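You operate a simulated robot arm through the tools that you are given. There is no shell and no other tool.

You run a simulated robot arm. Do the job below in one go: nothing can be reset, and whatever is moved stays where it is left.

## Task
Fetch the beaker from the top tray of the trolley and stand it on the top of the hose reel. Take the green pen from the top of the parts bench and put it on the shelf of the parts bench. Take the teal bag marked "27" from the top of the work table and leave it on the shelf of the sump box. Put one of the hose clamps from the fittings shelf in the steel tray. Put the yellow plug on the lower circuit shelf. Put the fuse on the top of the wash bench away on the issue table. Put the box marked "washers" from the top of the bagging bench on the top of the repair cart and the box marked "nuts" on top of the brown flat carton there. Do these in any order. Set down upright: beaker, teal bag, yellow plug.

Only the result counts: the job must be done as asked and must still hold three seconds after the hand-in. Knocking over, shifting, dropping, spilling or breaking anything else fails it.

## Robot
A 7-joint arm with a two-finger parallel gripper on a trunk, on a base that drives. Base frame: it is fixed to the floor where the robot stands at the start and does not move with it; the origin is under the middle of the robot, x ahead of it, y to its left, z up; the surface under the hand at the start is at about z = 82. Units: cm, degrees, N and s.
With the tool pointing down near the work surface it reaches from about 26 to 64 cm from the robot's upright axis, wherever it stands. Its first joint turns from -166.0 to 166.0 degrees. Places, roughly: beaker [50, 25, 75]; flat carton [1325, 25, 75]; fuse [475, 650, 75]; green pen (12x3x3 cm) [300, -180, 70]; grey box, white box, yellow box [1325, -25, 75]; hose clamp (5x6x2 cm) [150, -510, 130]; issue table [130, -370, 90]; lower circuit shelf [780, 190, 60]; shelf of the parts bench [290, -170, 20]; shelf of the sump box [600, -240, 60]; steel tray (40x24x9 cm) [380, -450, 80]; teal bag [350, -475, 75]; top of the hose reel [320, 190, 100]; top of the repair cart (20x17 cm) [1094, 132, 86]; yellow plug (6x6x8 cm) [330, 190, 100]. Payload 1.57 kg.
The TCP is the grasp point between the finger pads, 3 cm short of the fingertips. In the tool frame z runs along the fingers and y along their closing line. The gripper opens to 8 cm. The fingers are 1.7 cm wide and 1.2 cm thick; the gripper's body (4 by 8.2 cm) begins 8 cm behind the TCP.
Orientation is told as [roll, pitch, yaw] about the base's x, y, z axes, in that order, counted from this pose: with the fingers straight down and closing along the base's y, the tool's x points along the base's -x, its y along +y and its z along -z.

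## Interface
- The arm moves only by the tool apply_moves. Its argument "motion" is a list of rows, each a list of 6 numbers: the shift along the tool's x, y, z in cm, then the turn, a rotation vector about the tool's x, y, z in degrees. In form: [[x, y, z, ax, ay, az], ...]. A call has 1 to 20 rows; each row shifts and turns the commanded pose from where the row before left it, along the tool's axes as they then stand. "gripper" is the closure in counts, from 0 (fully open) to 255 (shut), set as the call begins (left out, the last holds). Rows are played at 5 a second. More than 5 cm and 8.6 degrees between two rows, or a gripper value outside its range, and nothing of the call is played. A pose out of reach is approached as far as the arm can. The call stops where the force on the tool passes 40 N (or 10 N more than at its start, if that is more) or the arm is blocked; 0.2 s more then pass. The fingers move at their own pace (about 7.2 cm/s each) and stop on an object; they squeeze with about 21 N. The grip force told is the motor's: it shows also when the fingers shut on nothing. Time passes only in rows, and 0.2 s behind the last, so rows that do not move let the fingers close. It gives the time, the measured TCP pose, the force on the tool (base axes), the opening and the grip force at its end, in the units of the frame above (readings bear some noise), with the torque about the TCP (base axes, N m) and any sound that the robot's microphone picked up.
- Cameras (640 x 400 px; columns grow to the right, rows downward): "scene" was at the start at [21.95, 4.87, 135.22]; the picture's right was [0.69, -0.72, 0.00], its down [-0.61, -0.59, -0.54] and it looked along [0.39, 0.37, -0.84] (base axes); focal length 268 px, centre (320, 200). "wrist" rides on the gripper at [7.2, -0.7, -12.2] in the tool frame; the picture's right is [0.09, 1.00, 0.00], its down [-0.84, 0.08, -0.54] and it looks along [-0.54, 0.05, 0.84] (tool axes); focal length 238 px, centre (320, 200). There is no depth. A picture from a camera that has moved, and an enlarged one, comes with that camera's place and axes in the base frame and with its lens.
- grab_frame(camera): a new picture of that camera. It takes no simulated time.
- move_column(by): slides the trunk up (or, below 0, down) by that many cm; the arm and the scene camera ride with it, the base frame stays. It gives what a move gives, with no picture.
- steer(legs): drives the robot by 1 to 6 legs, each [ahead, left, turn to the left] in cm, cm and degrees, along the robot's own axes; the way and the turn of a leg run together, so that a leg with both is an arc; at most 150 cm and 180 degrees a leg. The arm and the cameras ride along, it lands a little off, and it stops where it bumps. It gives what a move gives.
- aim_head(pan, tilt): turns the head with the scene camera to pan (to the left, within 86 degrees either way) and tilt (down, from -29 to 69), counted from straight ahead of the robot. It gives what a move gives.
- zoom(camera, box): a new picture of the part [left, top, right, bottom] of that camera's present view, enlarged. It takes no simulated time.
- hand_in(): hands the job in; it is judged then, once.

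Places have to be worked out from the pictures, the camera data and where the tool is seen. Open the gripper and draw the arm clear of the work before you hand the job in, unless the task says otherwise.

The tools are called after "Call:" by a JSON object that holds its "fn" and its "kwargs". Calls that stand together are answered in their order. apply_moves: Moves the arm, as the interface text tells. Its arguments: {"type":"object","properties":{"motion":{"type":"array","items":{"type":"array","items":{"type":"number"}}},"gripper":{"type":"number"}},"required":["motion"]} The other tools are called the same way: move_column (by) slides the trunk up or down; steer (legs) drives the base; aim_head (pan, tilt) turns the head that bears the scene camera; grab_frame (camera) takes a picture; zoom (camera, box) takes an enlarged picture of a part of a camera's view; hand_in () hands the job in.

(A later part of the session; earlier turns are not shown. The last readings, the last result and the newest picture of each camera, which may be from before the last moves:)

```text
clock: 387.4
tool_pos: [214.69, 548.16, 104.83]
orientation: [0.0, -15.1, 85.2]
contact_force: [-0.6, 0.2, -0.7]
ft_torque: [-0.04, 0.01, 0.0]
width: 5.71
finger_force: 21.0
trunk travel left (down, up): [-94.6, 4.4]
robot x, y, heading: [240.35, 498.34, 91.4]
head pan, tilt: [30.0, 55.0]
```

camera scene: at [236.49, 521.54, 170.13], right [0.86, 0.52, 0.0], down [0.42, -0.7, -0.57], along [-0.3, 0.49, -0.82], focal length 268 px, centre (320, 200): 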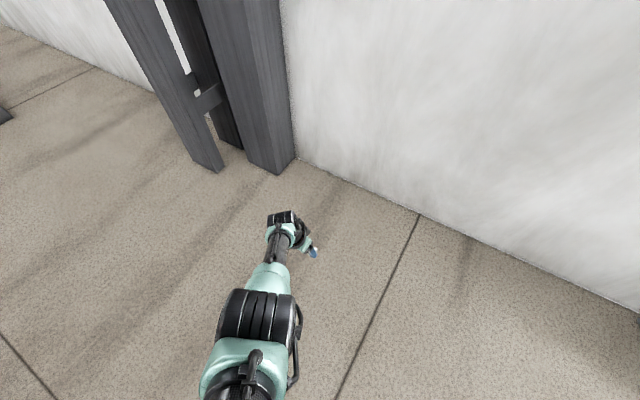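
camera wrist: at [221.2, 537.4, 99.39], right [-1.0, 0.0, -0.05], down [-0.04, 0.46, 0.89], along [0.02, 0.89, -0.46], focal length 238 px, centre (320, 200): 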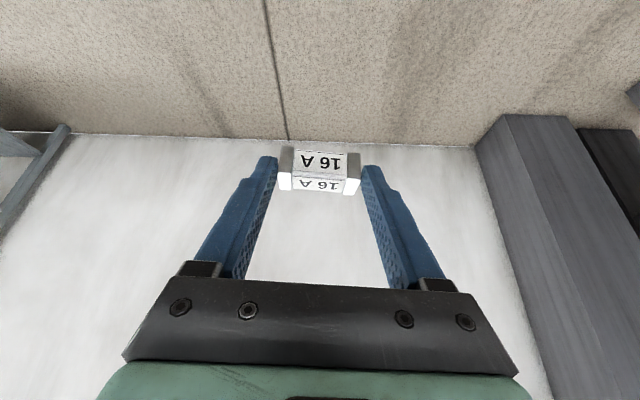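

It responds normally again. I bring the hand inward and up a bit more for driving.

Call:
{"fn": "apply_moves", "kwargs": {"motion": [[-1, 0, -4, 0, 0, 0], [2, -3, -1, 0, 0, 0], [2, -3, -1, 0, 0, 0], [0, -3, 0, 0, 0, 0], [0, -3, 0, 0, 0, 0], [0, 0, 0, 0, 0, 0]]}}

Call:
{"fn": "grab_frame", "kwargs": {"camera": "scene"}}

Call:
{"fn": "grab_frame", "kwargs": {"camera": "wrist"}}

```text
clock: 388.8
tool_pos: [226.24, 542.83, 109.84]
orientation: [0.0, -15.1, 85.3]
contact_force: [-0.8, -0.5, -0.6]
ft_torque: [0.04, 0.01, 0.01]
width: 5.7
finger_force: 21.6
trunk travel left (down, up): [-94.6, 4.4]
robot x, y, heading: [240.57, 498.36, 91.2]
head pan, tilt: [30.0, 55.0]
```

```text
taken
camera scene: at [236.44, 521.56, 170.13], right [0.85, 0.52, 0.0], down [0.42, -0.7, -0.57], along [-0.3, 0.49, -0.82], focal length 268 px, centre (320, 200)
```

scene: 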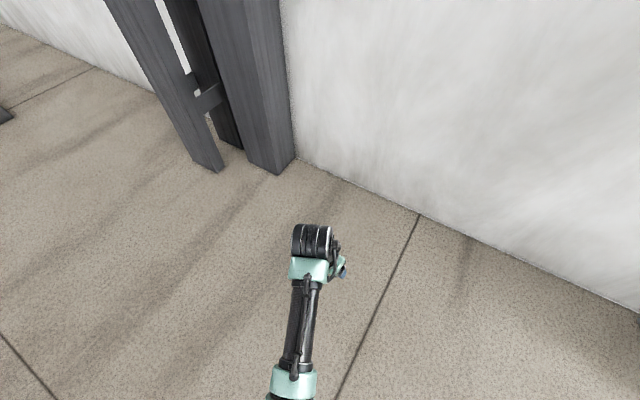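

```text
taken
camera wrist: at [226.08, 532.63, 119.74], right [-1.0, -0.01, -0.02], down [-0.02, 0.67, 0.74], along [0.01, 0.74, -0.67], focal length 238 px, centre (320, 200)
```

wrist: 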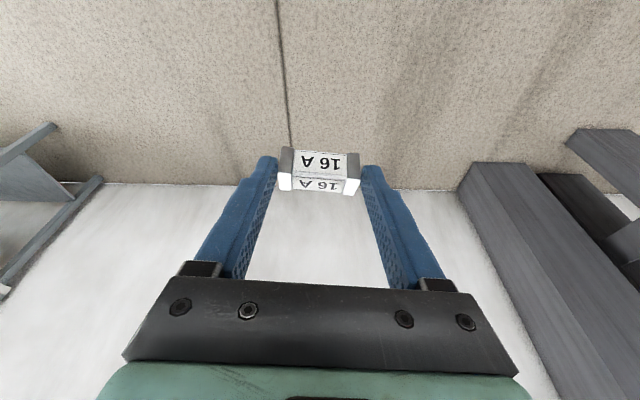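

Compact and clear posture now. I turn around and drive south, checking the pose midway before passing the reel.

Call:
{"fn": "steer", "kwargs": {"legs": [[0, 0, -91], [0, 0, -90.3], [130, 0, 0], [90, 0, 0]]}}

Call:
{"fn": "aim_head", "kwargs": {"pan": 0, "tilt": 20}}

Call:
{"fn": "grab_frame", "kwargs": {"camera": "scene"}}

```text
clock: 407.3
tool_pos: [247.37, 236.7, 109.82]
orientation: [0.0, -15.1, -97.9]
contact_force: [0.4, 0.4, -0.8]
ft_torque: [0.03, 0.01, 0.05]
width: 5.72
finger_force: 21.1
trunk travel left (down, up): [-94.6, 4.4]
robot x, y, heading: [235.37, 281.83, -92.0]
head pan, tilt: [30.0, 55.0]
```

```text
clock: 408.3
tool_pos: [247.48, 236.65, 109.8]
orientation: [0.0, -15.0, -97.9]
contact_force: [-0.6, 0.0, -0.9]
ft_torque: [0.02, 0.0, -0.01]
width: 5.7
finger_force: 20.7
trunk travel left (down, up): [-94.6, 4.4]
robot x, y, heading: [235.43, 282.4, -91.9]
head pan, tilt: [0.0, 20.0]
```

```text
taken
camera scene: at [234.63, 255.68, 175.33], right [-1.0, 0.03, 0.0], down [0.01, 0.34, -0.94], along [-0.03, -0.94, -0.34], focal length 268 px, centre (320, 200)
```

scene: 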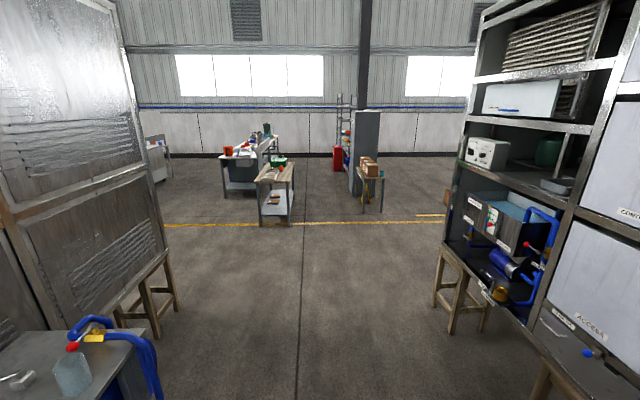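

Clear ahead. I continue south to about y = −60.

Call:
{"fn": "steer", "kwargs": {"legs": [[0, 5, 2], [120, 0, 0], [120, 0, 0], [100, 0, 0]]}}

Call:
{"fn": "aim_head", "kwargs": {"pan": -20, "tilt": 20}}

Call:
{"fn": "grab_frame", "kwargs": {"camera": "scene"}}

Call:
{"fn": "aim_head", "kwargs": {"pan": 30, "tilt": 20}}

Call:
{"fn": "grab_frame", "kwargs": {"camera": "scene"}}

```text
clock: 425.2
tool_pos: [260.65, -98.6, 109.87]
orientation: [0.0, -15.0, -94.9]
contact_force: [-0.3, 0.9, -0.8]
ft_torque: [0.01, 0.01, 0.01]
width: 5.7
finger_force: 21.2
trunk travel left (down, up): [-94.6, 4.4]
robot x, y, heading: [246.0, -54.12, -89.0]
head pan, tilt: [0.0, 20.0]
```

```text
clock: 426.0
tool_pos: [260.69, -98.57, 109.83]
orientation: [0.0, -14.9, -95.0]
contact_force: [0.3, 0.5, -0.2]
ft_torque: [0.02, -0.03, 0.0]
width: 5.7
finger_force: 21.2
trunk travel left (down, up): [-94.6, 4.4]
robot x, y, heading: [246.47, -53.91, -89.0]
head pan, tilt: [-20.0, 20.0]
```

```text
taken
camera scene: at [243.71, -79.84, 175.34], right [-0.95, 0.32, 0.0], down [0.11, 0.32, -0.94], along [-0.3, -0.89, -0.34], focal length 268 px, centre (320, 200)
```

scene: 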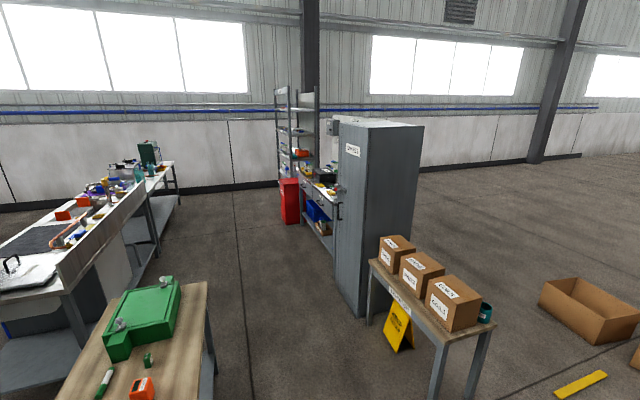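

```text
clock: 427.2
tool_pos: [260.68, -98.56, 109.91]
orientation: [-0.1, -15.0, -94.8]
contact_force: [0.5, -0.7, -0.2]
ft_torque: [0.02, -0.01, 0.02]
width: 5.69
finger_force: 20.8
trunk travel left (down, up): [-94.6, 4.4]
robot x, y, heading: [246.29, -54.45, -89.1]
head pan, tilt: [30.0, 20.0]
```

```text
taken
camera scene: at [251.52, -79.01, 175.34], right [-0.86, -0.52, 0.0], down [-0.18, 0.29, -0.94], along [0.48, -0.8, -0.34], focal length 268 px, centre (320, 200)
```

scene: 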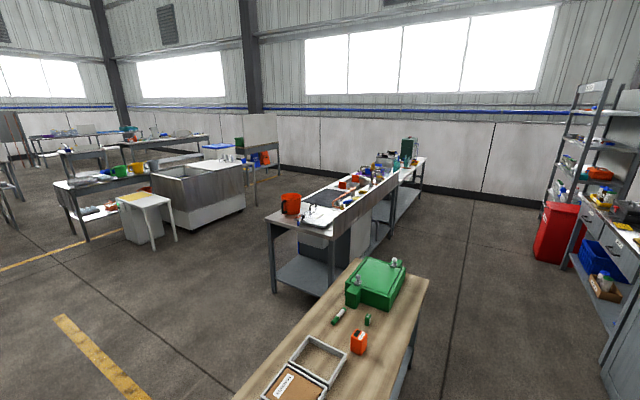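

Now I see the parts bench (green pen on it), the work table beyond, and — behind the grey cabinet — the issue table with drawers and the fittings shelf. I drive down the aisle at x≈213 to y≈−290 and look right.

Call:
{"fn": "steer", "kwargs": {"legs": [[0, -33, -1], [120, 0, 0], [115, 0, 0]]}}

Call:
{"fn": "aim_head", "kwargs": {"pan": -60, "tilt": 25}}

Call:
{"fn": "grab_frame", "kwargs": {"camera": "scene"}}

Call:
{"fn": "aim_head", "kwargs": {"pan": -20, "tilt": 15}}

Call:
{"fn": "grab_frame", "kwargs": {"camera": "scene"}}

```text
clock: 440.5
tool_pos: [230.87, -333.03, 109.74]
orientation: [0.0, -14.9, -94.7]
contact_force: [0.8, 0.3, -0.3]
ft_torque: [0.0, 0.0, 0.01]
width: 5.71
finger_force: 20.9
trunk travel left (down, up): [-94.6, 4.4]
robot x, y, heading: [216.53, -288.35, -88.6]
head pan, tilt: [30.0, 20.0]
```

```text
clock: 442.1
tool_pos: [230.91, -333.12, 109.77]
orientation: [0.0, -15.0, -94.5]
contact_force: [0.0, -0.4, 0.2]
ft_torque: [0.01, 0.01, -0.03]
width: 5.71
finger_force: 20.7
trunk travel left (down, up): [-94.6, 4.4]
robot x, y, heading: [216.36, -288.25, -88.6]
head pan, tilt: [-60.0, 25.0]
```

```text
taken
camera scene: at [208.94, -310.28, 174.53], right [-0.52, 0.85, 0.0], down [0.36, 0.22, -0.91], along [-0.77, -0.47, -0.42], focal length 268 px, centre (320, 200)
```

scene: 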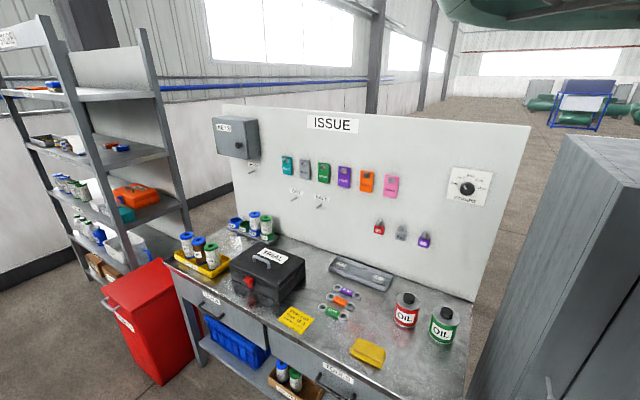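

```text
clock: 443.2
tool_pos: [230.82, -332.89, 109.81]
orientation: [0.0, -15.0, -94.5]
contact_force: [0.5, -0.2, -0.5]
ft_torque: [-0.01, 0.0, 0.0]
width: 5.72
finger_force: 21.5
trunk travel left (down, up): [-94.6, 4.4]
robot x, y, heading: [216.48, -288.6, -88.8]
head pan, tilt: [-20.0, 15.0]
```

```text
taken
camera scene: at [213.8, -314.33, 176.15], right [-0.95, 0.32, 0.0], down [0.08, 0.25, -0.97], along [-0.31, -0.91, -0.26], focal length 268 px, centre (320, 200)
```

scene: 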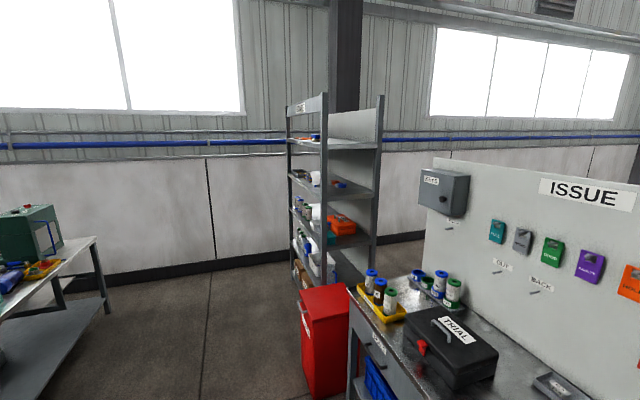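

This is the issue table ("ISSUE" board). I zoom in to choose a free spot on its top.

Call:
{"fn": "aim_head", "kwargs": {"pan": -60, "tilt": 35}}

Call:
{"fn": "zoom", "kwargs": {"camera": "scene", "box": [140, 130, 500, 355]}}

```text
clock: 444.3
tool_pos: [230.83, -333.0, 109.89]
orientation: [0.0, -14.9, -94.7]
contact_force: [-0.3, 0.3, -0.9]
ft_torque: [0.03, 0.0, -0.01]
width: 5.7
finger_force: 21.2
trunk travel left (down, up): [-94.6, 4.4]
robot x, y, heading: [216.81, -288.49, -88.6]
head pan, tilt: [-60.0, 35.0]
```

```text
1.78 times, centred on (320, 242) of scene
camera zoom: at [209.29, -310.07, 172.96], right [-0.52, 0.85, 0.0], down [0.49, 0.3, -0.82], along [-0.7, -0.43, -0.57], focal length 476 px, centre (320, 124)
```

zoom: 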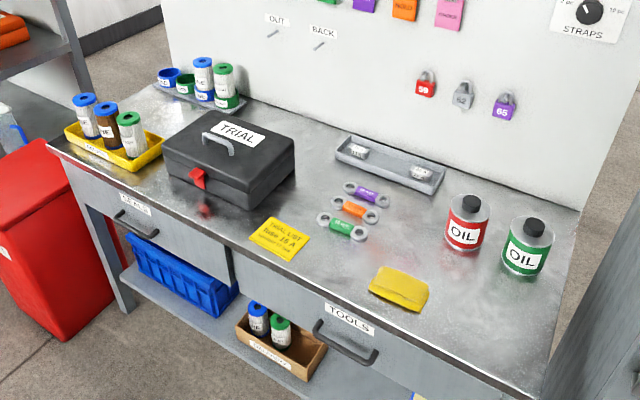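

Call:
{"fn": "zoom", "kwargs": {"camera": "scene", "box": [260, 235, 340, 285]}}

Call:
{"fn": "zoom", "kwargs": {"camera": "scene", "box": [310, 190, 410, 252]}}

```text
8.00 times, centred on (300, 260) of scene
camera zoom: at [209.29, -310.07, 172.96], right [-0.52, 0.85, 0.0], down [0.49, 0.3, -0.82], along [-0.7, -0.43, -0.57], focal length 2141 px, centre (480, -280)
```

zoom: 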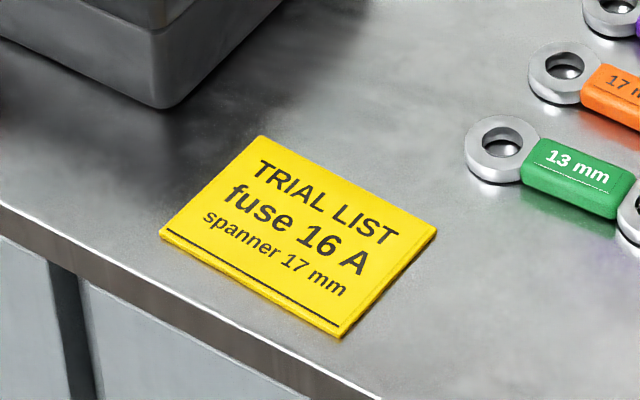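

```text
6.40 times, centred on (360, 221) of scene
camera zoom: at [209.29, -310.07, 172.96], right [-0.52, 0.85, 0.0], down [0.49, 0.3, -0.82], along [-0.7, -0.43, -0.57], focal length 1713 px, centre (64, 66)
```

zoom: 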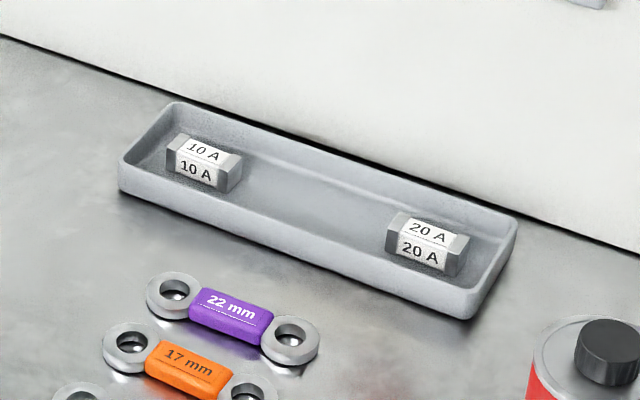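

The tray on the issue table holds a 10 A and a 20 A fuse with a gap between them, so that's where the 16 A fuse belongs. I drive on to y≈−332 and turn to face the table (heading 180).

Call:
{"fn": "steer", "kwargs": {"legs": [[43, 0, 0], [0, 0, -91.3]]}}

Call:
{"fn": "aim_head", "kwargs": {"pan": 5, "tilt": 35}}

Call:
{"fn": "grab_frame", "kwargs": {"camera": "scene"}}

Call:
{"fn": "zoom", "kwargs": {"camera": "scene", "box": [200, 150, 440, 300]}}

```text
clock: 450.8
tool_pos: [172.72, -344.82, 109.73]
orientation: [0.0, -15.0, 173.7]
contact_force: [-0.1, 0.2, 0.3]
ft_torque: [-0.01, -0.05, -0.01]
width: 5.72
finger_force: 21.2
trunk travel left (down, up): [-94.6, 4.4]
robot x, y, heading: [217.59, -331.62, 179.8]
head pan, tilt: [-60.0, 35.0]
```

```text
clock: 452.2
tool_pos: [172.74, -344.8, 109.78]
orientation: [0.0, -15.0, 173.7]
contact_force: [0.2, 0.4, 0.6]
ft_torque: [0.01, -0.05, -0.02]
width: 5.72
finger_force: 20.9
trunk travel left (down, up): [-94.6, 4.4]
robot x, y, heading: [217.78, -331.32, 179.9]
head pan, tilt: [5.0, 35.0]
```

```text
taken
camera scene: at [191.76, -332.21, 172.95], right [-0.08, 1.0, 0.0], down [0.57, 0.05, -0.82], along [-0.82, -0.07, -0.57], focal length 268 px, centre (320, 200)
```

scene: 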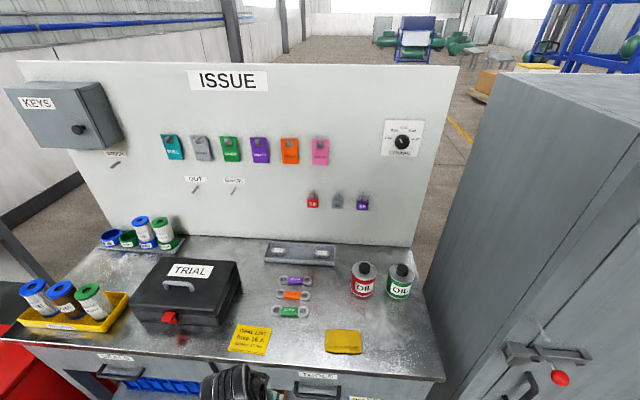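

```text
2.67 times, centred on (320, 225) of scene
camera zoom: at [191.76, -332.21, 172.95], right [-0.08, 1.0, 0.0], down [0.57, 0.05, -0.82], along [-0.82, -0.07, -0.57], focal length 714 px, centre (320, 133)
```

zoom: 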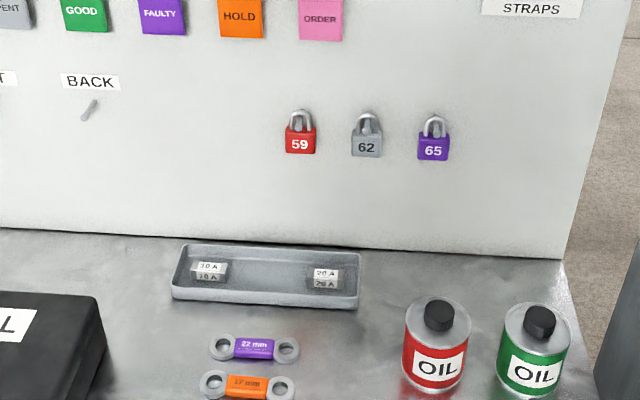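

Triangulating gives the tray at about (104.7, −349), floor z≈82, with a generous ~14.5 cm gap between the 10 A and 20 A fuses; the table's front edge is x≈155. I straighten the hand's yaw, centre it laterally, tilt to ~37° and extend forward for reach, all at safe height.

Call:
{"fn": "apply_moves", "kwargs": {"motion": [[0, 0, 0, -1.55, 0, -5.8], [0, -4, 0, 0, 0, 0], [-0.5, -4, -2, 0, 0, 0], [0, 0, 0, 0, -7.3, 0], [0, 0, 0, 0, -7.3, 0], [0, 0, 0, 0, -7.4, 0], [-3.2, 0, 2.4, 0, 0, 0], [-3.2, 0, 2.4, 0, 0, 0], [-3.2, 0, 2.4, 0, 0, 0], [-3.2, 0, 2.4, 0, 0, 0], [0, 0, 0, 0, 0, 0]]}}

Call:
{"fn": "grab_frame", "kwargs": {"camera": "scene"}}

Call:
{"fn": "grab_frame", "kwargs": {"camera": "wrist"}}

```text
clock: 454.6
tool_pos: [156.77, -336.7, 111.86]
orientation: [0.0, -37.1, 179.8]
contact_force: [0.4, -0.4, 0.4]
ft_torque: [0.02, 0.02, 0.02]
width: 5.74
finger_force: 21.0
trunk travel left (down, up): [-94.6, 4.4]
robot x, y, heading: [217.63, -331.54, 179.3]
head pan, tilt: [5.0, 35.0]
```

```text
taken
camera scene: at [191.87, -332.21, 172.97], right [-0.08, 1.0, 0.0], down [0.57, 0.05, -0.82], along [-0.82, -0.07, -0.57], focal length 268 px, centre (320, 200)
```

scene: 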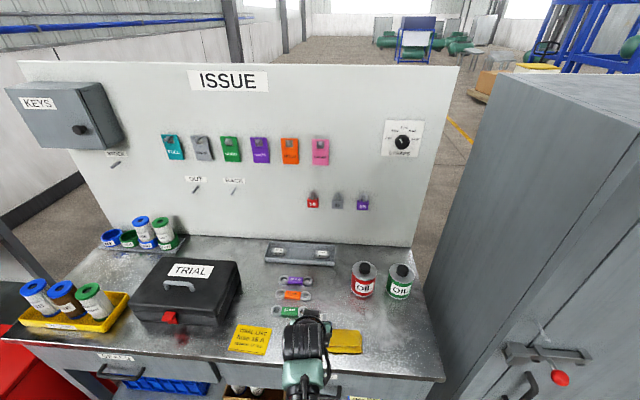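

```text
taken
camera wrist: at [169.95, -336.08, 117.33], right [0.07, -1.0, -0.06], down [-0.34, -0.08, 0.94], along [-0.94, -0.05, -0.35], focal length 238 px, centre (320, 200)
```

wrist: 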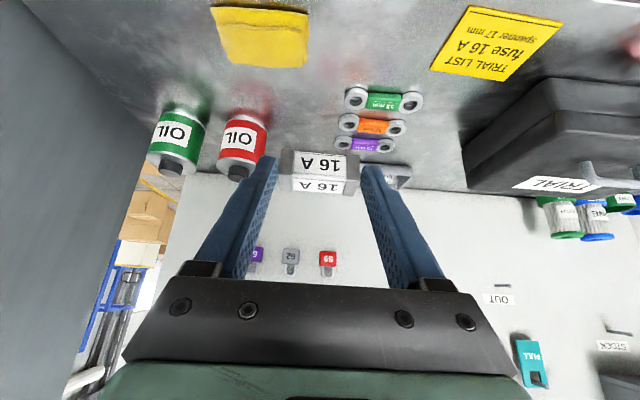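

Within reach. I extend 7 cm more, strafe left 12 cm to line up with the tray's middle, lower the trunk 10 cm and drive 30 cm ahead.

Call:
{"fn": "apply_moves", "kwargs": {"motion": [[-2.8, 0, 2.1, 0, 0, 0], [-2.8, 0, 2.1, 0, 0, 0], [0, 0, 0, 0, 0, 0]]}}

Call:
{"fn": "move_column", "kwargs": {"by": -10}}

Call:
{"fn": "steer", "kwargs": {"legs": [[0, 12, 0.5], [30, 0, 0]]}}

Call:
{"fn": "grab_frame", "kwargs": {"camera": "scene"}}

Call:
{"fn": "grab_frame", "kwargs": {"camera": "wrist"}}

```text
clock: 455.4
tool_pos: [149.89, -336.65, 112.0]
orientation: [0.1, -36.9, 179.7]
contact_force: [0.0, 0.8, -0.4]
ft_torque: [0.0, -0.02, 0.0]
width: 5.72
finger_force: 20.9
trunk travel left (down, up): [-94.6, 4.4]
robot x, y, heading: [217.21, -331.51, 179.5]
head pan, tilt: [5.0, 35.0]
```

```text
clock: 456.7
tool_pos: [149.67, -336.77, 102.02]
orientation: [0.0, -37.0, 179.8]
contact_force: [-0.1, -0.7, -1.5]
ft_torque: [0.02, -0.02, 0.0]
width: 5.73
finger_force: 20.9
trunk travel left (down, up): [-84.6, 14.4]
robot x, y, heading: [217.73, -331.73, 179.7]
head pan, tilt: [5.0, 35.0]
```

```text
clock: 459.6
tool_pos: [120.19, -349.52, 101.99]
orientation: [0.1, -36.9, -179.7]
contact_force: [0.1, 0.1, -0.1]
ft_torque: [0.01, -0.02, 0.01]
width: 5.71
finger_force: 20.7
trunk travel left (down, up): [-84.6, 14.4]
robot x, y, heading: [187.57, -343.82, -179.5]
head pan, tilt: [5.0, 35.0]
```

```text
taken
camera scene: at [162.13, -344.6, 162.96], right [-0.09, 1.0, 0.0], down [0.57, 0.05, -0.82], along [-0.82, -0.08, -0.57], focal length 268 px, centre (320, 200)
```

scene: 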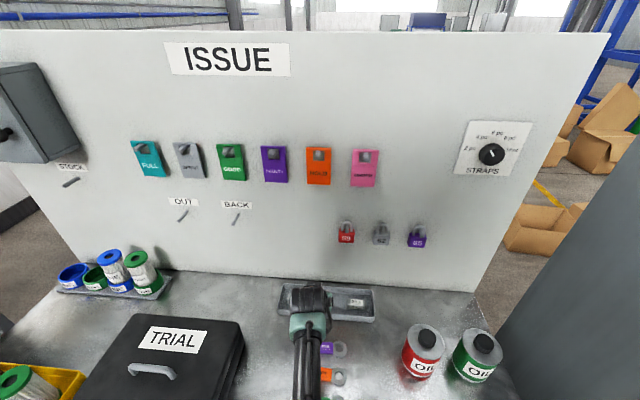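

```text
taken
camera wrist: at [133.28, -348.82, 107.42], right [0.08, -1.0, -0.06], down [-0.34, -0.08, 0.94], along [-0.94, -0.06, -0.35], focal length 238 px, centre (320, 200)
```

wrist: 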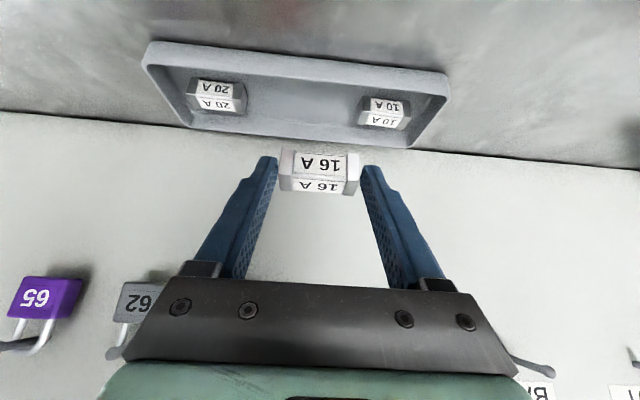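

The tray's two fuses are at y≈−335.5 and −358.7, x≈106.5, so the middle is (106.5, −347). I drive 12 cm ahead and 2.4 cm right, then lower the trunk 11 cm.

Call:
{"fn": "steer", "kwargs": {"legs": [[12, -2.4, 0]]}}

Call:
{"fn": "move_column", "kwargs": {"by": -11}}

Call:
{"fn": "grab_frame", "kwargs": {"camera": "wrist"}}

Call:
{"fn": "grab_frame", "kwargs": {"camera": "scene"}}

```text
clock: 460.8
tool_pos: [108.13, -347.42, 102.15]
orientation: [-0.1, -37.0, -179.5]
contact_force: [0.4, 0.8, -0.9]
ft_torque: [0.0, -0.03, -0.01]
width: 5.69
finger_force: 21.3
trunk travel left (down, up): [-84.6, 14.4]
robot x, y, heading: [175.91, -341.26, -179.4]
head pan, tilt: [5.0, 35.0]
```

```text
clock: 462.2
tool_pos: [107.83, -347.38, 91.51]
orientation: [0.0, -37.7, -179.5]
contact_force: [-2.7, 0.4, 15.4]
ft_torque: [0.33, 0.29, -0.1]
width: 5.71
finger_force: 20.7
trunk travel left (down, up): [-73.6, 25.4]
robot x, y, heading: [175.73, -341.17, -179.4]
head pan, tilt: [5.0, 35.0]
```

```text
taken
camera wrist: at [121.06, -346.62, 96.85], right [0.08, -1.0, -0.06], down [-0.33, -0.08, 0.94], along [-0.94, -0.06, -0.33], focal length 238 px, centre (320, 200)
```

wrist: 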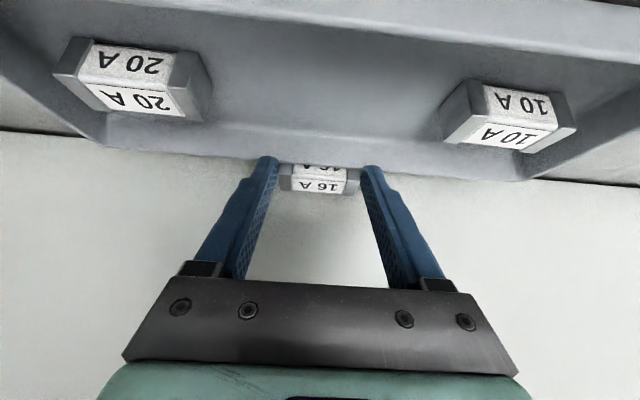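

```text
taken
camera scene: at [150.24, -342.32, 152.03], right [-0.1, 1.0, 0.0], down [0.57, 0.05, -0.82], along [-0.82, -0.08, -0.57], focal length 268 px, centre (320, 200)
```

scene: 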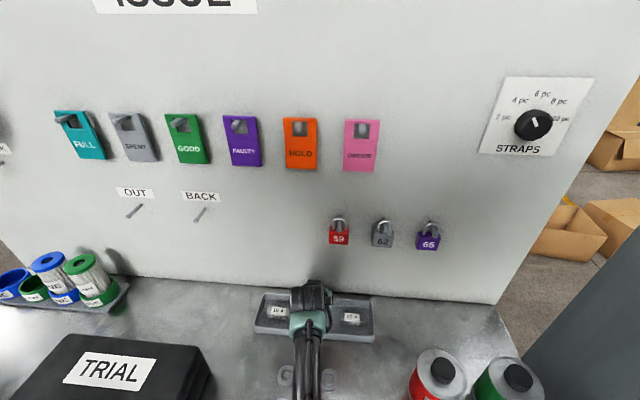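

Contact came early: the fuse is over the tray's back wall, so tray and table are higher and nearer than I computed. I raise at once.

Call:
{"fn": "move_column", "kwargs": {"by": 5}}

Call:
{"fn": "grab_frame", "kwargs": {"camera": "wrist"}}

Call:
{"fn": "zoom", "kwargs": {"camera": "scene", "box": [220, 260, 420, 385]}}

```text
clock: 463.2
tool_pos: [108.12, -347.41, 96.0]
orientation: [0.0, -36.9, -179.5]
contact_force: [0.1, -0.1, -0.5]
ft_torque: [0.02, -0.01, 0.02]
width: 5.7
finger_force: 21.2
trunk travel left (down, up): [-78.6, 20.4]
robot x, y, heading: [175.73, -341.4, -179.1]
head pan, tilt: [5.0, 35.0]
```

```text
taken
camera wrist: at [121.23, -346.61, 101.36], right [0.08, -1.0, -0.06], down [-0.34, -0.08, 0.94], along [-0.94, -0.06, -0.35], focal length 238 px, centre (320, 200)
```

wrist: 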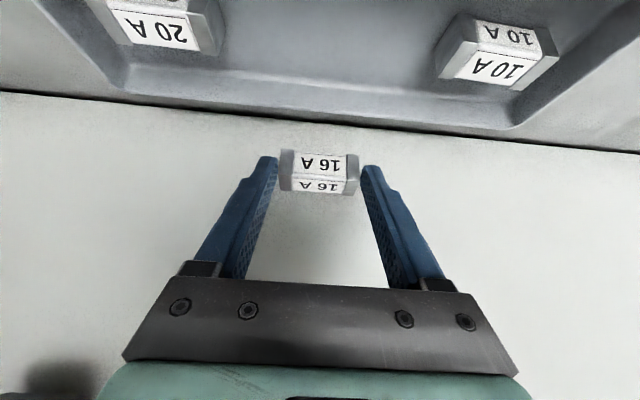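

```text
3.20 times, centred on (320, 322) of scene
camera zoom: at [150.02, -342.34, 156.95], right [-0.1, 1.0, 0.0], down [0.57, 0.05, -0.82], along [-0.82, -0.08, -0.57], focal length 856 px, centre (320, -192)
```

zoom: 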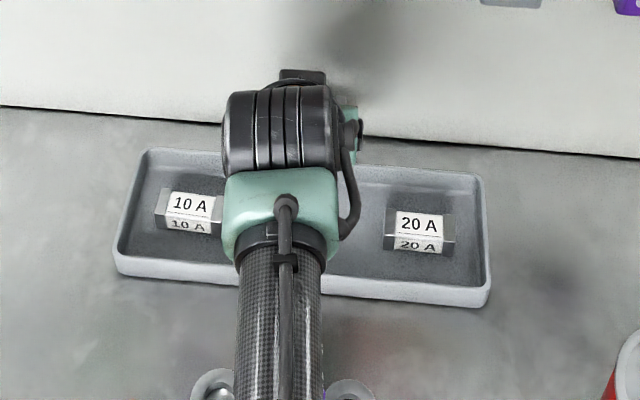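

Re-measured with both cameras: fuses' centre z≈87.4, tray mid at (111.1, −347.8), floor z≈86. I back up 4.6 cm and check before lowering.

Call:
{"fn": "steer", "kwargs": {"legs": [[-4.6, 0.4, 0]]}}

Call:
{"fn": "grab_frame", "kwargs": {"camera": "wrist"}}

```text
clock: 464.1
tool_pos: [112.55, -347.62, 96.07]
orientation: [0.0, -37.0, -179.6]
contact_force: [0.1, 0.3, -0.2]
ft_torque: [-0.04, -0.06, -0.01]
width: 5.68
finger_force: 20.5
trunk travel left (down, up): [-78.6, 20.4]
robot x, y, heading: [180.18, -341.83, -179.8]
head pan, tilt: [5.0, 35.0]
```

```text
taken
camera wrist: at [125.77, -346.93, 101.44], right [0.08, -1.0, -0.06], down [-0.34, -0.08, 0.94], along [-0.94, -0.06, -0.35], focal length 238 px, centre (320, 200)
```

wrist: 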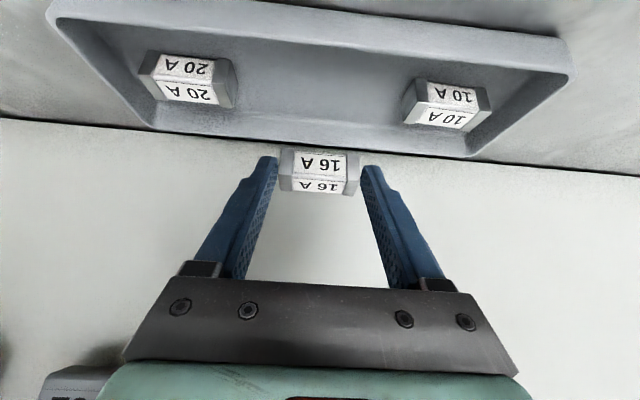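

Tray centre now appears at (111.7, −347.4). I adjust 0.7 cm back, lower the trunk 5 cm and look.

Call:
{"fn": "apply_moves", "kwargs": {"motion": [[0.56, 0, -0.42, 0, 0, 0], [0, 0, 0, 0, 0, 0]]}}

Call:
{"fn": "move_column", "kwargs": {"by": -5}}

Call:
{"fn": "grab_frame", "kwargs": {"camera": "wrist"}}

```text
clock: 464.7
tool_pos: [113.38, -347.59, 95.94]
orientation: [0.0, -37.0, -179.6]
contact_force: [0.5, 0.6, -1.2]
ft_torque: [0.02, -0.02, 0.02]
width: 5.71
finger_force: 20.9
trunk travel left (down, up): [-78.6, 20.4]
robot x, y, heading: [180.31, -341.91, -179.5]
head pan, tilt: [5.0, 35.0]
```

```text
clock: 465.6
tool_pos: [113.35, -347.57, 90.93]
orientation: [-0.1, -37.1, -179.6]
contact_force: [-0.6, 0.5, -0.6]
ft_torque: [0.02, -0.02, -0.01]
width: 5.73
finger_force: 21.3
trunk travel left (down, up): [-73.6, 25.4]
robot x, y, heading: [180.59, -342.06, -179.5]
head pan, tilt: [5.0, 35.0]
```

```text
taken
camera wrist: at [126.46, -346.95, 96.37], right [0.08, -1.0, -0.06], down [-0.34, -0.08, 0.94], along [-0.94, -0.06, -0.35], focal length 238 px, centre (320, 200)
```

wrist: 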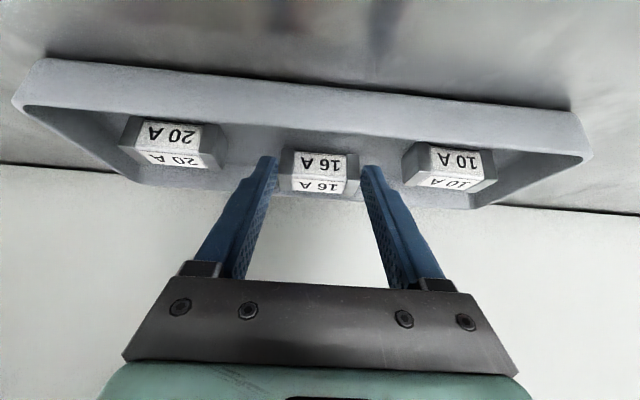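

The fuse is inside the tray between the other two. I lower in fine steps to contact.

Call:
{"fn": "apply_moves", "kwargs": {"motion": [[0.18, 0, 0.24, 0, 0, 0], [0.18, 0, 0.24, 0, 0, 0], [0.12, 0, 0.16, 0, 0, 0], [0, 0, 0, 0, 0, 0]]}}

```text
clock: 466.6
tool_pos: [113.27, -347.78, 90.54]
orientation: [0.0, -37.4, -179.5]
contact_force: [1.4, -1.2, 11.7]
ft_torque: [-0.05, 0.23, -0.01]
width: 5.74
finger_force: 20.9
trunk travel left (down, up): [-73.6, 25.4]
robot x, y, heading: [180.8, -341.82, -179.7]
head pan, tilt: [5.0, 35.0]
```

Contact (12 N). I open the fingers to about 7 cm and withdraw upward.

Call:
{"fn": "apply_moves", "kwargs": {"motion": [[0, 0, 0, 0, 0, 0], [0, 0, 0, 0, 0, 0], [0, 0, 0, 0, 0, 0]], "gripper": 30}}

Call:
{"fn": "apply_moves", "kwargs": {"motion": [[-0.6, 0, -0.8, 0, 0, 0], [-1.2, 0, -1.6, 0, 0, 0], [-1.8, 0, -2.4, 0, 0, 0], [-1.8, 0, -2.4, 0, 0, 0], [0, 0, 0, 0, 0, 0]]}}

Call:
{"fn": "grab_frame", "kwargs": {"camera": "wrist"}}

```text
clock: 467.4
tool_pos: [113.47, -347.56, 90.19]
orientation: [0.0, -37.0, -179.6]
contact_force: [0.2, -0.1, -0.2]
ft_torque: [0.01, 0.0, -0.02]
width: 7.06
finger_force: 0.0
trunk travel left (down, up): [-73.6, 25.4]
robot x, y, heading: [180.25, -341.84, -179.3]
head pan, tilt: [5.0, 35.0]
```

```text
clock: 468.6
tool_pos: [113.11, -347.57, 99.15]
orientation: [0.0, -36.9, -179.4]
contact_force: [-0.7, -0.4, 0.6]
ft_torque: [-0.03, -0.02, 0.0]
width: 7.05
finger_force: 0.1
trunk travel left (down, up): [-73.6, 25.4]
robot x, y, heading: [180.71, -341.62, -179.6]
head pan, tilt: [5.0, 35.0]
```

```text
taken
camera wrist: at [126.28, -346.86, 104.61], right [0.08, -1.0, -0.06], down [-0.34, -0.08, 0.94], along [-0.94, -0.06, -0.35], focal length 238 px, centre (320, 200)
```

wrist: 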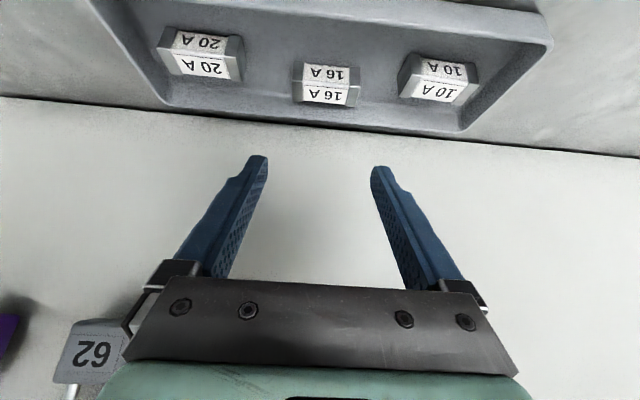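

The fuse lies neatly in the tray. Next the hose clamp on the fittings shelf. I back away and drive south for a look at that shelf.

Call:
{"fn": "steer", "kwargs": {"legs": [[-45, 0, 0], [0, 0, 89.5], [40, 0, 0]]}}

Call:
{"fn": "aim_head", "kwargs": {"pan": -35, "tilt": 15}}

Call:
{"fn": "grab_frame", "kwargs": {"camera": "scene"}}

Call:
{"fn": "aim_head", "kwargs": {"pan": 45, "tilt": 25}}

Call:
{"fn": "grab_frame", "kwargs": {"camera": "scene"}}

```text
clock: 477.2
tool_pos: [228.38, -448.82, 99.26]
orientation: [0.0, -37.1, -91.3]
contact_force: [0.1, 0.0, 0.0]
ft_torque: [-0.01, 0.0, -0.02]
width: 7.06
finger_force: 0.0
trunk travel left (down, up): [-73.6, 25.4]
robot x, y, heading: [224.92, -381.25, -91.2]
head pan, tilt: [5.0, 35.0]
```

```text
clock: 478.2
tool_pos: [228.42, -448.92, 99.15]
orientation: [0.0, -37.1, -91.2]
contact_force: [0.8, -0.1, -0.4]
ft_torque: [-0.03, 0.0, 0.01]
width: 7.05
finger_force: 0.0
trunk travel left (down, up): [-73.6, 25.4]
robot x, y, heading: [224.39, -381.46, -91.0]
head pan, tilt: [-35.0, 15.0]
```

```text
taken
camera scene: at [218.73, -405.94, 155.15], right [-0.81, 0.59, 0.0], down [0.15, 0.21, -0.97], along [-0.57, -0.78, -0.26], focal length 268 px, centre (320, 200)
```

scene: 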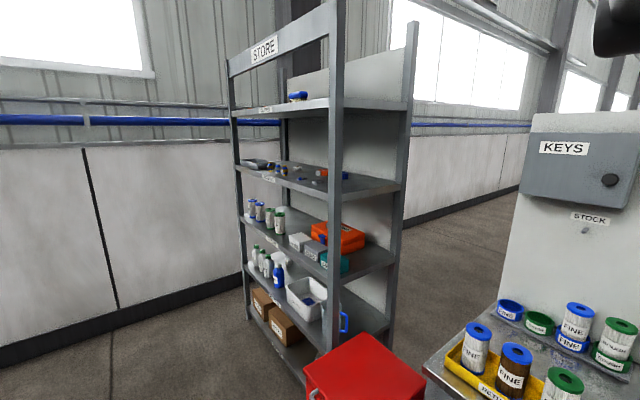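

```text
clock: 479.8
tool_pos: [228.4, -448.75, 99.14]
orientation: [0.0, -37.0, -91.3]
contact_force: [-0.6, 0.9, 0.5]
ft_torque: [-0.02, -0.01, -0.02]
width: 7.08
finger_force: 0.1
trunk travel left (down, up): [-73.6, 25.4]
robot x, y, heading: [225.18, -381.29, -91.3]
head pan, tilt: [45.0, 25.0]
```

```text
taken
camera scene: at [230.61, -405.07, 153.53], right [-0.72, -0.69, 0.0], down [-0.29, 0.31, -0.91], along [0.63, -0.66, -0.42], focal length 268 px, centre (320, 200)
```

scene: 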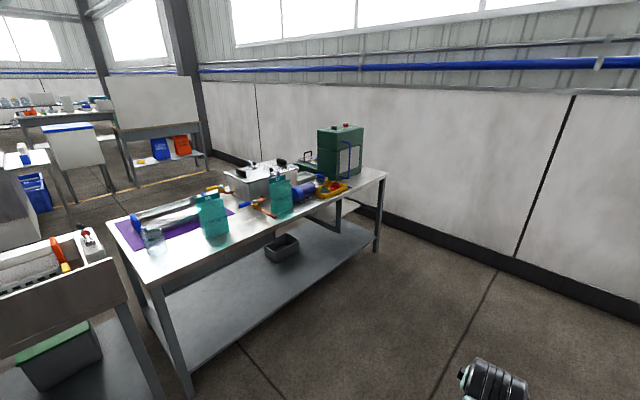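

The STORE rack faces east. I zoom in to find the fittings shelf and the clamps, and look at the work table's teal bags too.

Call:
{"fn": "zoom", "kwargs": {"camera": "scene", "box": [170, 160, 380, 290]}}

Call:
{"fn": "aim_head", "kwargs": {"pan": -35, "tilt": 15}}

Call:
{"fn": "zoom", "kwargs": {"camera": "scene", "box": [220, 120, 420, 245]}}

```text
3.05 times, centred on (275, 225) of scene
camera zoom: at [230.61, -405.07, 153.53], right [-0.72, -0.69, 0.0], down [-0.29, 0.31, -0.91], along [0.63, -0.66, -0.42], focal length 816 px, centre (457, 124)
```

zoom: 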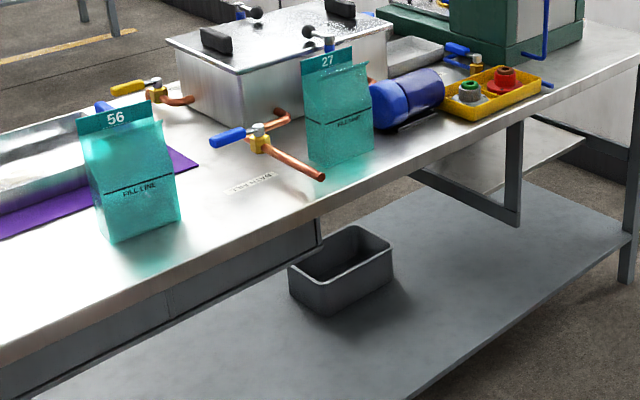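

```text
clock: 481.3
tool_pos: [228.5, -448.85, 99.11]
orientation: [0.0, -37.0, -91.2]
contact_force: [0.2, 0.9, 0.2]
ft_torque: [0.02, 0.0, 0.01]
width: 7.07
finger_force: 0.1
trunk travel left (down, up): [-73.6, 25.4]
robot x, y, heading: [225.33, -381.79, -91.1]
head pan, tilt: [-35.0, 15.0]
```

```text
3.20 times, centred on (320, 182) of scene
camera zoom: at [218.73, -405.93, 155.15], right [-0.81, 0.59, 0.0], down [0.15, 0.21, -0.97], along [-0.57, -0.78, -0.26], focal length 856 px, centre (320, 256)
```

zoom: 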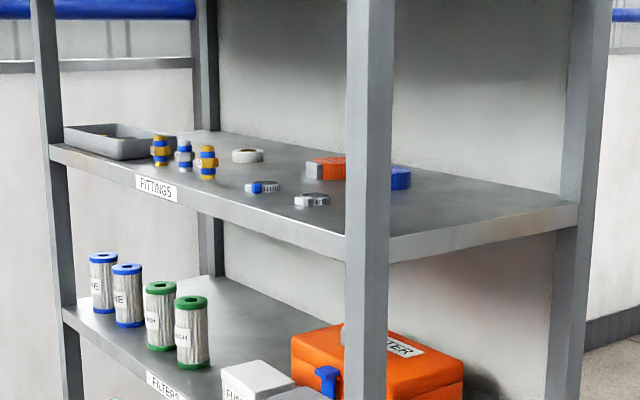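

The fittings shelf (z≈130, front edge x≈159) holds two ring-like hose clamps near (149, −503). Teal bag "27" is on the work table's west edge. First the clamp: I retract and raise the arm, raise the trunk, drive to (222, −500) and face the shelf.

Call:
{"fn": "apply_moves", "kwargs": {"motion": [[3.2, 0, -2.4, 0, 0, 0], [3.2, 0, -2.4, 0, 0, 0], [3.2, 0, -2.4, 0, 0, 0], [-2.4, 0, -3.2, 0, 0, 0], [-2.4, 0, -3.2, 0, 0, 0], [-2.4, 0, -3.2, 0, 0, 0], [-2.4, 0, -3.2, 0, 0, 0], [0, 0, 0, 0, 0, 0]], "gripper": 0}}

Call:
{"fn": "move_column", "kwargs": {"by": 24}}

Call:
{"fn": "steer", "kwargs": {"legs": [[118, 0, 0], [0, 0, -89]]}}

Call:
{"fn": "aim_head", "kwargs": {"pan": 0, "tilt": 30}}

Call:
{"fn": "grab_frame", "kwargs": {"camera": "scene"}}

Call:
{"fn": "grab_frame", "kwargs": {"camera": "wrist"}}

```text
clock: 483.1
tool_pos: [228.78, -436.88, 115.16]
orientation: [-0.1, -36.9, -91.3]
contact_force: [0.4, -0.4, -0.1]
ft_torque: [-0.02, 0.01, -0.03]
width: 8.0
finger_force: 0.0
trunk travel left (down, up): [-73.6, 25.4]
robot x, y, heading: [224.53, -381.42, -91.2]
head pan, tilt: [-35.0, 15.0]
```

```text
clock: 485.6
tool_pos: [228.87, -436.83, 139.21]
orientation: [0.1, -37.0, -91.3]
contact_force: [1.2, 0.1, 0.0]
ft_torque: [0.01, 0.0, -0.01]
width: 8.03
finger_force: 0.1
trunk travel left (down, up): [-97.6, 1.4]
robot x, y, heading: [224.48, -381.47, -91.2]
head pan, tilt: [-35.0, 15.0]
```

```text
clock: 495.4
tool_pos: [167.23, -505.29, 139.02]
orientation: [-0.1, -37.0, -179.3]
contact_force: [1.2, 0.0, 0.0]
ft_torque: [-0.01, -0.02, -0.02]
width: 7.99
finger_force: 0.1
trunk travel left (down, up): [-97.6, 1.4]
robot x, y, heading: [222.28, -499.48, -179.2]
head pan, tilt: [-35.0, 15.0]
```

```text
clock: 496.4
tool_pos: [167.28, -505.34, 139.04]
orientation: [0.0, -37.0, -179.3]
contact_force: [-0.4, -0.6, 1.0]
ft_torque: [-0.02, -0.02, 0.01]
width: 8.0
finger_force: 0.1
trunk travel left (down, up): [-97.6, 1.4]
robot x, y, heading: [222.56, -499.35, -179.5]
head pan, tilt: [0.0, 30.0]
```

```text
taken
camera scene: at [196.33, -499.5, 176.74], right [-0.01, 1.0, 0.0], down [0.5, 0.01, -0.87], along [-0.87, -0.01, -0.5], focal length 268 px, centre (320, 200)
```

scene: 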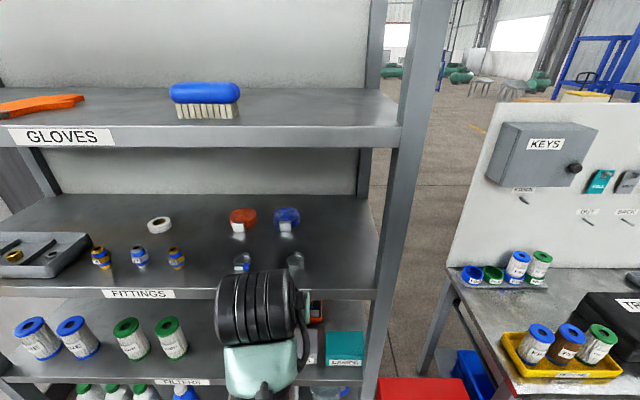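

```text
taken
camera wrist: at [180.28, -504.53, 144.54], right [0.09, -0.99, -0.06], down [-0.34, -0.08, 0.94], along [-0.94, -0.06, -0.35], focal length 238 px, centre (320, 200)
```

wrist: 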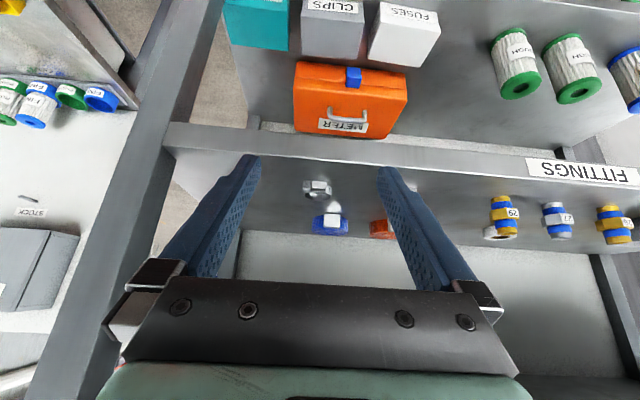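

Call:
{"fn": "zoom", "kwargs": {"camera": "wrist", "box": [230, 150, 430, 275]}}

Call:
{"fn": "zoom", "kwargs": {"camera": "scene", "box": [200, 190, 340, 290]}}

```text
3.20 times, centred on (330, 212) of wrist
camera zoom: at [180.28, -504.53, 144.54], right [0.09, -0.99, -0.06], down [-0.34, -0.08, 0.94], along [-0.94, -0.06, -0.35], focal length 763 px, centre (288, 160)
```

zoom: 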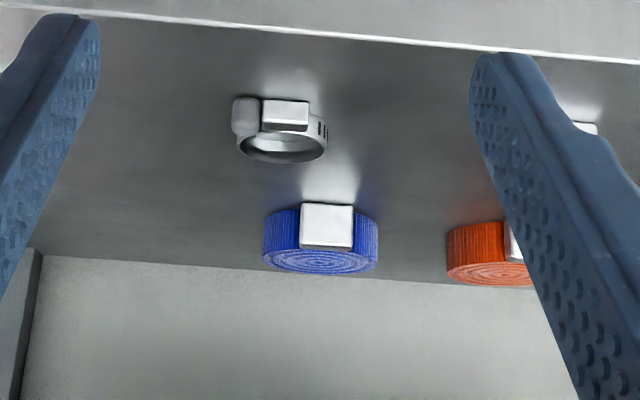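

```text
4.00 times, centred on (270, 240) of scene
camera zoom: at [196.33, -499.5, 176.74], right [-0.01, 1.0, 0.0], down [0.5, 0.01, -0.87], along [-0.87, -0.01, -0.5], focal length 1070 px, centre (520, 40)
```

zoom: 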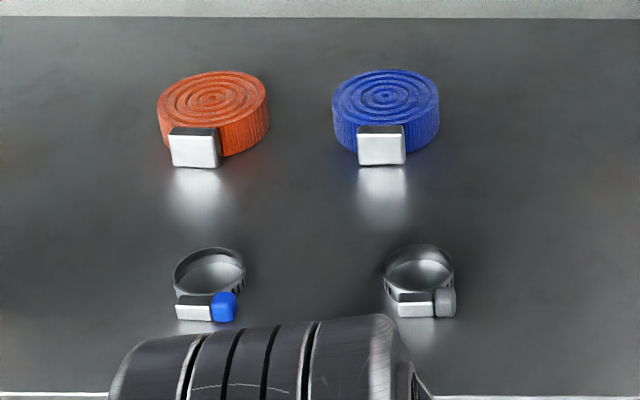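

The two hose clamps are rings lying flat; the right one (grey knob) is centred at (144.6, −506.45) on the shelf z≈128.6, front edge x≈152.7. I tilt the hand further to 55° and move to a standoff.

Call:
{"fn": "apply_moves", "kwargs": {"motion": [[0, 0, 0, 0, -6, 0], [0, 0, 0, 0, -6, 0], [0, 1.15, 0, 0, -6, 0], [0, 0, 0, 0, 0, 0]]}}

Call:
{"fn": "steer", "kwargs": {"legs": [[11.5, 0, -0.5]]}}

Call:
{"fn": "grab_frame", "kwargs": {"camera": "wrist"}}

Call:
{"fn": "grab_frame", "kwargs": {"camera": "scene"}}

```text
clock: 497.4
tool_pos: [167.2, -506.44, 139.19]
orientation: [0.0, -55.1, -179.3]
contact_force: [0.3, -1.2, 0.1]
ft_torque: [0.04, -0.03, -0.01]
width: 8.0
finger_force: 0.1
trunk travel left (down, up): [-97.6, 1.4]
robot x, y, heading: [222.03, -499.33, -179.4]
head pan, tilt: [0.0, 30.0]
```

```text
clock: 498.6
tool_pos: [155.63, -505.89, 139.21]
orientation: [-0.1, -55.1, 180.0]
contact_force: [-0.3, 0.5, -0.4]
ft_torque: [0.0, 0.0, -0.01]
width: 7.99
finger_force: 0.0
trunk travel left (down, up): [-97.6, 1.4]
robot x, y, heading: [211.05, -499.44, 179.8]
head pan, tilt: [0.0, 30.0]
```

```text
taken
camera wrist: at [169.89, -505.21, 140.29], right [0.05, -1.0, -0.08], down [-0.03, -0.08, 1.0], along [-1.0, -0.05, -0.04], focal length 238 px, centre (320, 200)
```

wrist: 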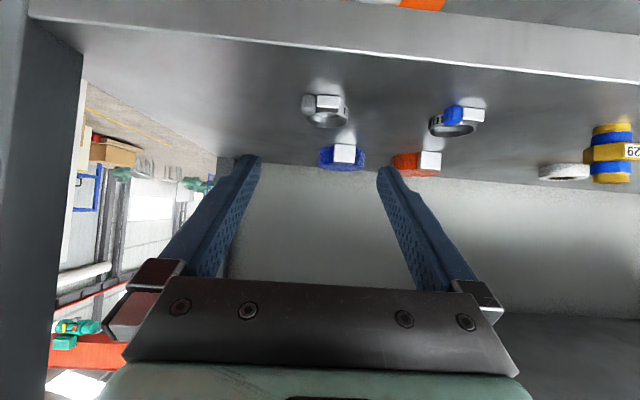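

```text
taken
camera scene: at [185.02, -499.25, 176.76], right [0.0, 1.0, 0.0], down [0.5, 0.0, -0.87], along [-0.87, 0.0, -0.5], focal length 268 px, centre (320, 200)
```

scene: 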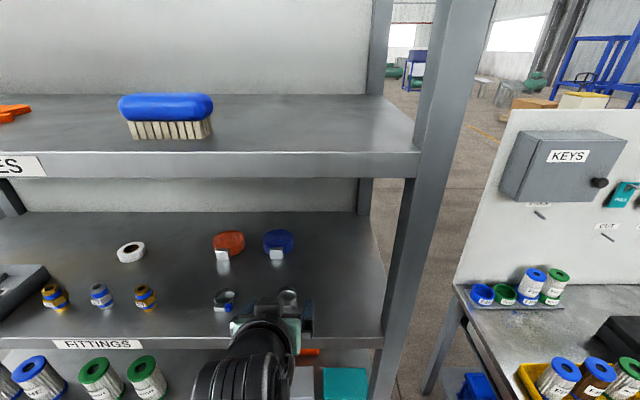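

Clamp confirmed at (145.3, −506.3). I align sideways and advance 9 cm along the approach, then check.

Call:
{"fn": "apply_moves", "kwargs": {"motion": [[0.5, 0.5, 0, 0, 0, 0], [0.5, 0, 3, 0, 0, 0], [0, 0, 3, 0, 0, 0], [0, 0, 3, 0, 0, 0], [0, 0, 0, 0, 0, 0]]}}

Call:
{"fn": "grab_frame", "kwargs": {"camera": "wrist"}}

Call:
{"fn": "zoom", "kwargs": {"camera": "scene", "box": [190, 250, 350, 370]}}

```text
clock: 499.8
tool_pos: [148.8, -506.24, 133.04]
orientation: [0.0, -55.0, 179.9]
contact_force: [-0.1, -0.9, 0.4]
ft_torque: [0.01, 0.0, 0.03]
width: 8.0
finger_force: 0.1
trunk travel left (down, up): [-97.6, 1.4]
robot x, y, heading: [210.92, -499.27, 179.6]
head pan, tilt: [0.0, 30.0]
```

```text
taken
camera wrist: at [163.03, -505.63, 134.2], right [0.05, -1.0, -0.08], down [-0.04, -0.08, 1.0], along [-1.0, -0.05, -0.04], focal length 238 px, centre (320, 200)
```

wrist: 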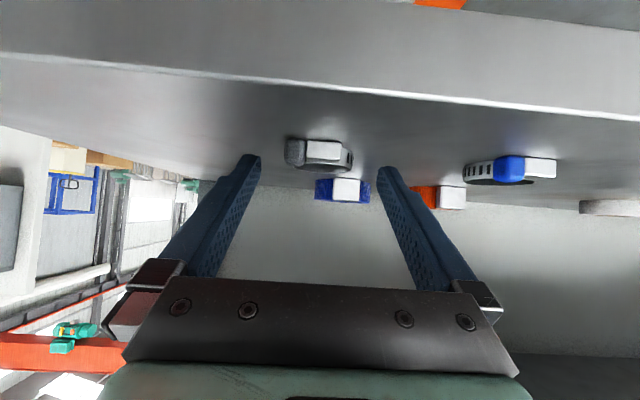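

```text
3.33 times, centred on (270, 310) of scene
camera zoom: at [184.88, -499.25, 176.74], right [0.0, 1.0, 0.0], down [0.5, 0.0, -0.87], along [-0.87, 0.0, -0.5], focal length 892 px, centre (487, -167)
```

zoom: 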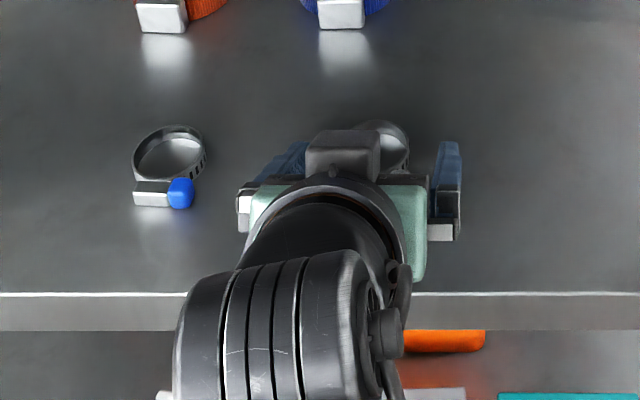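

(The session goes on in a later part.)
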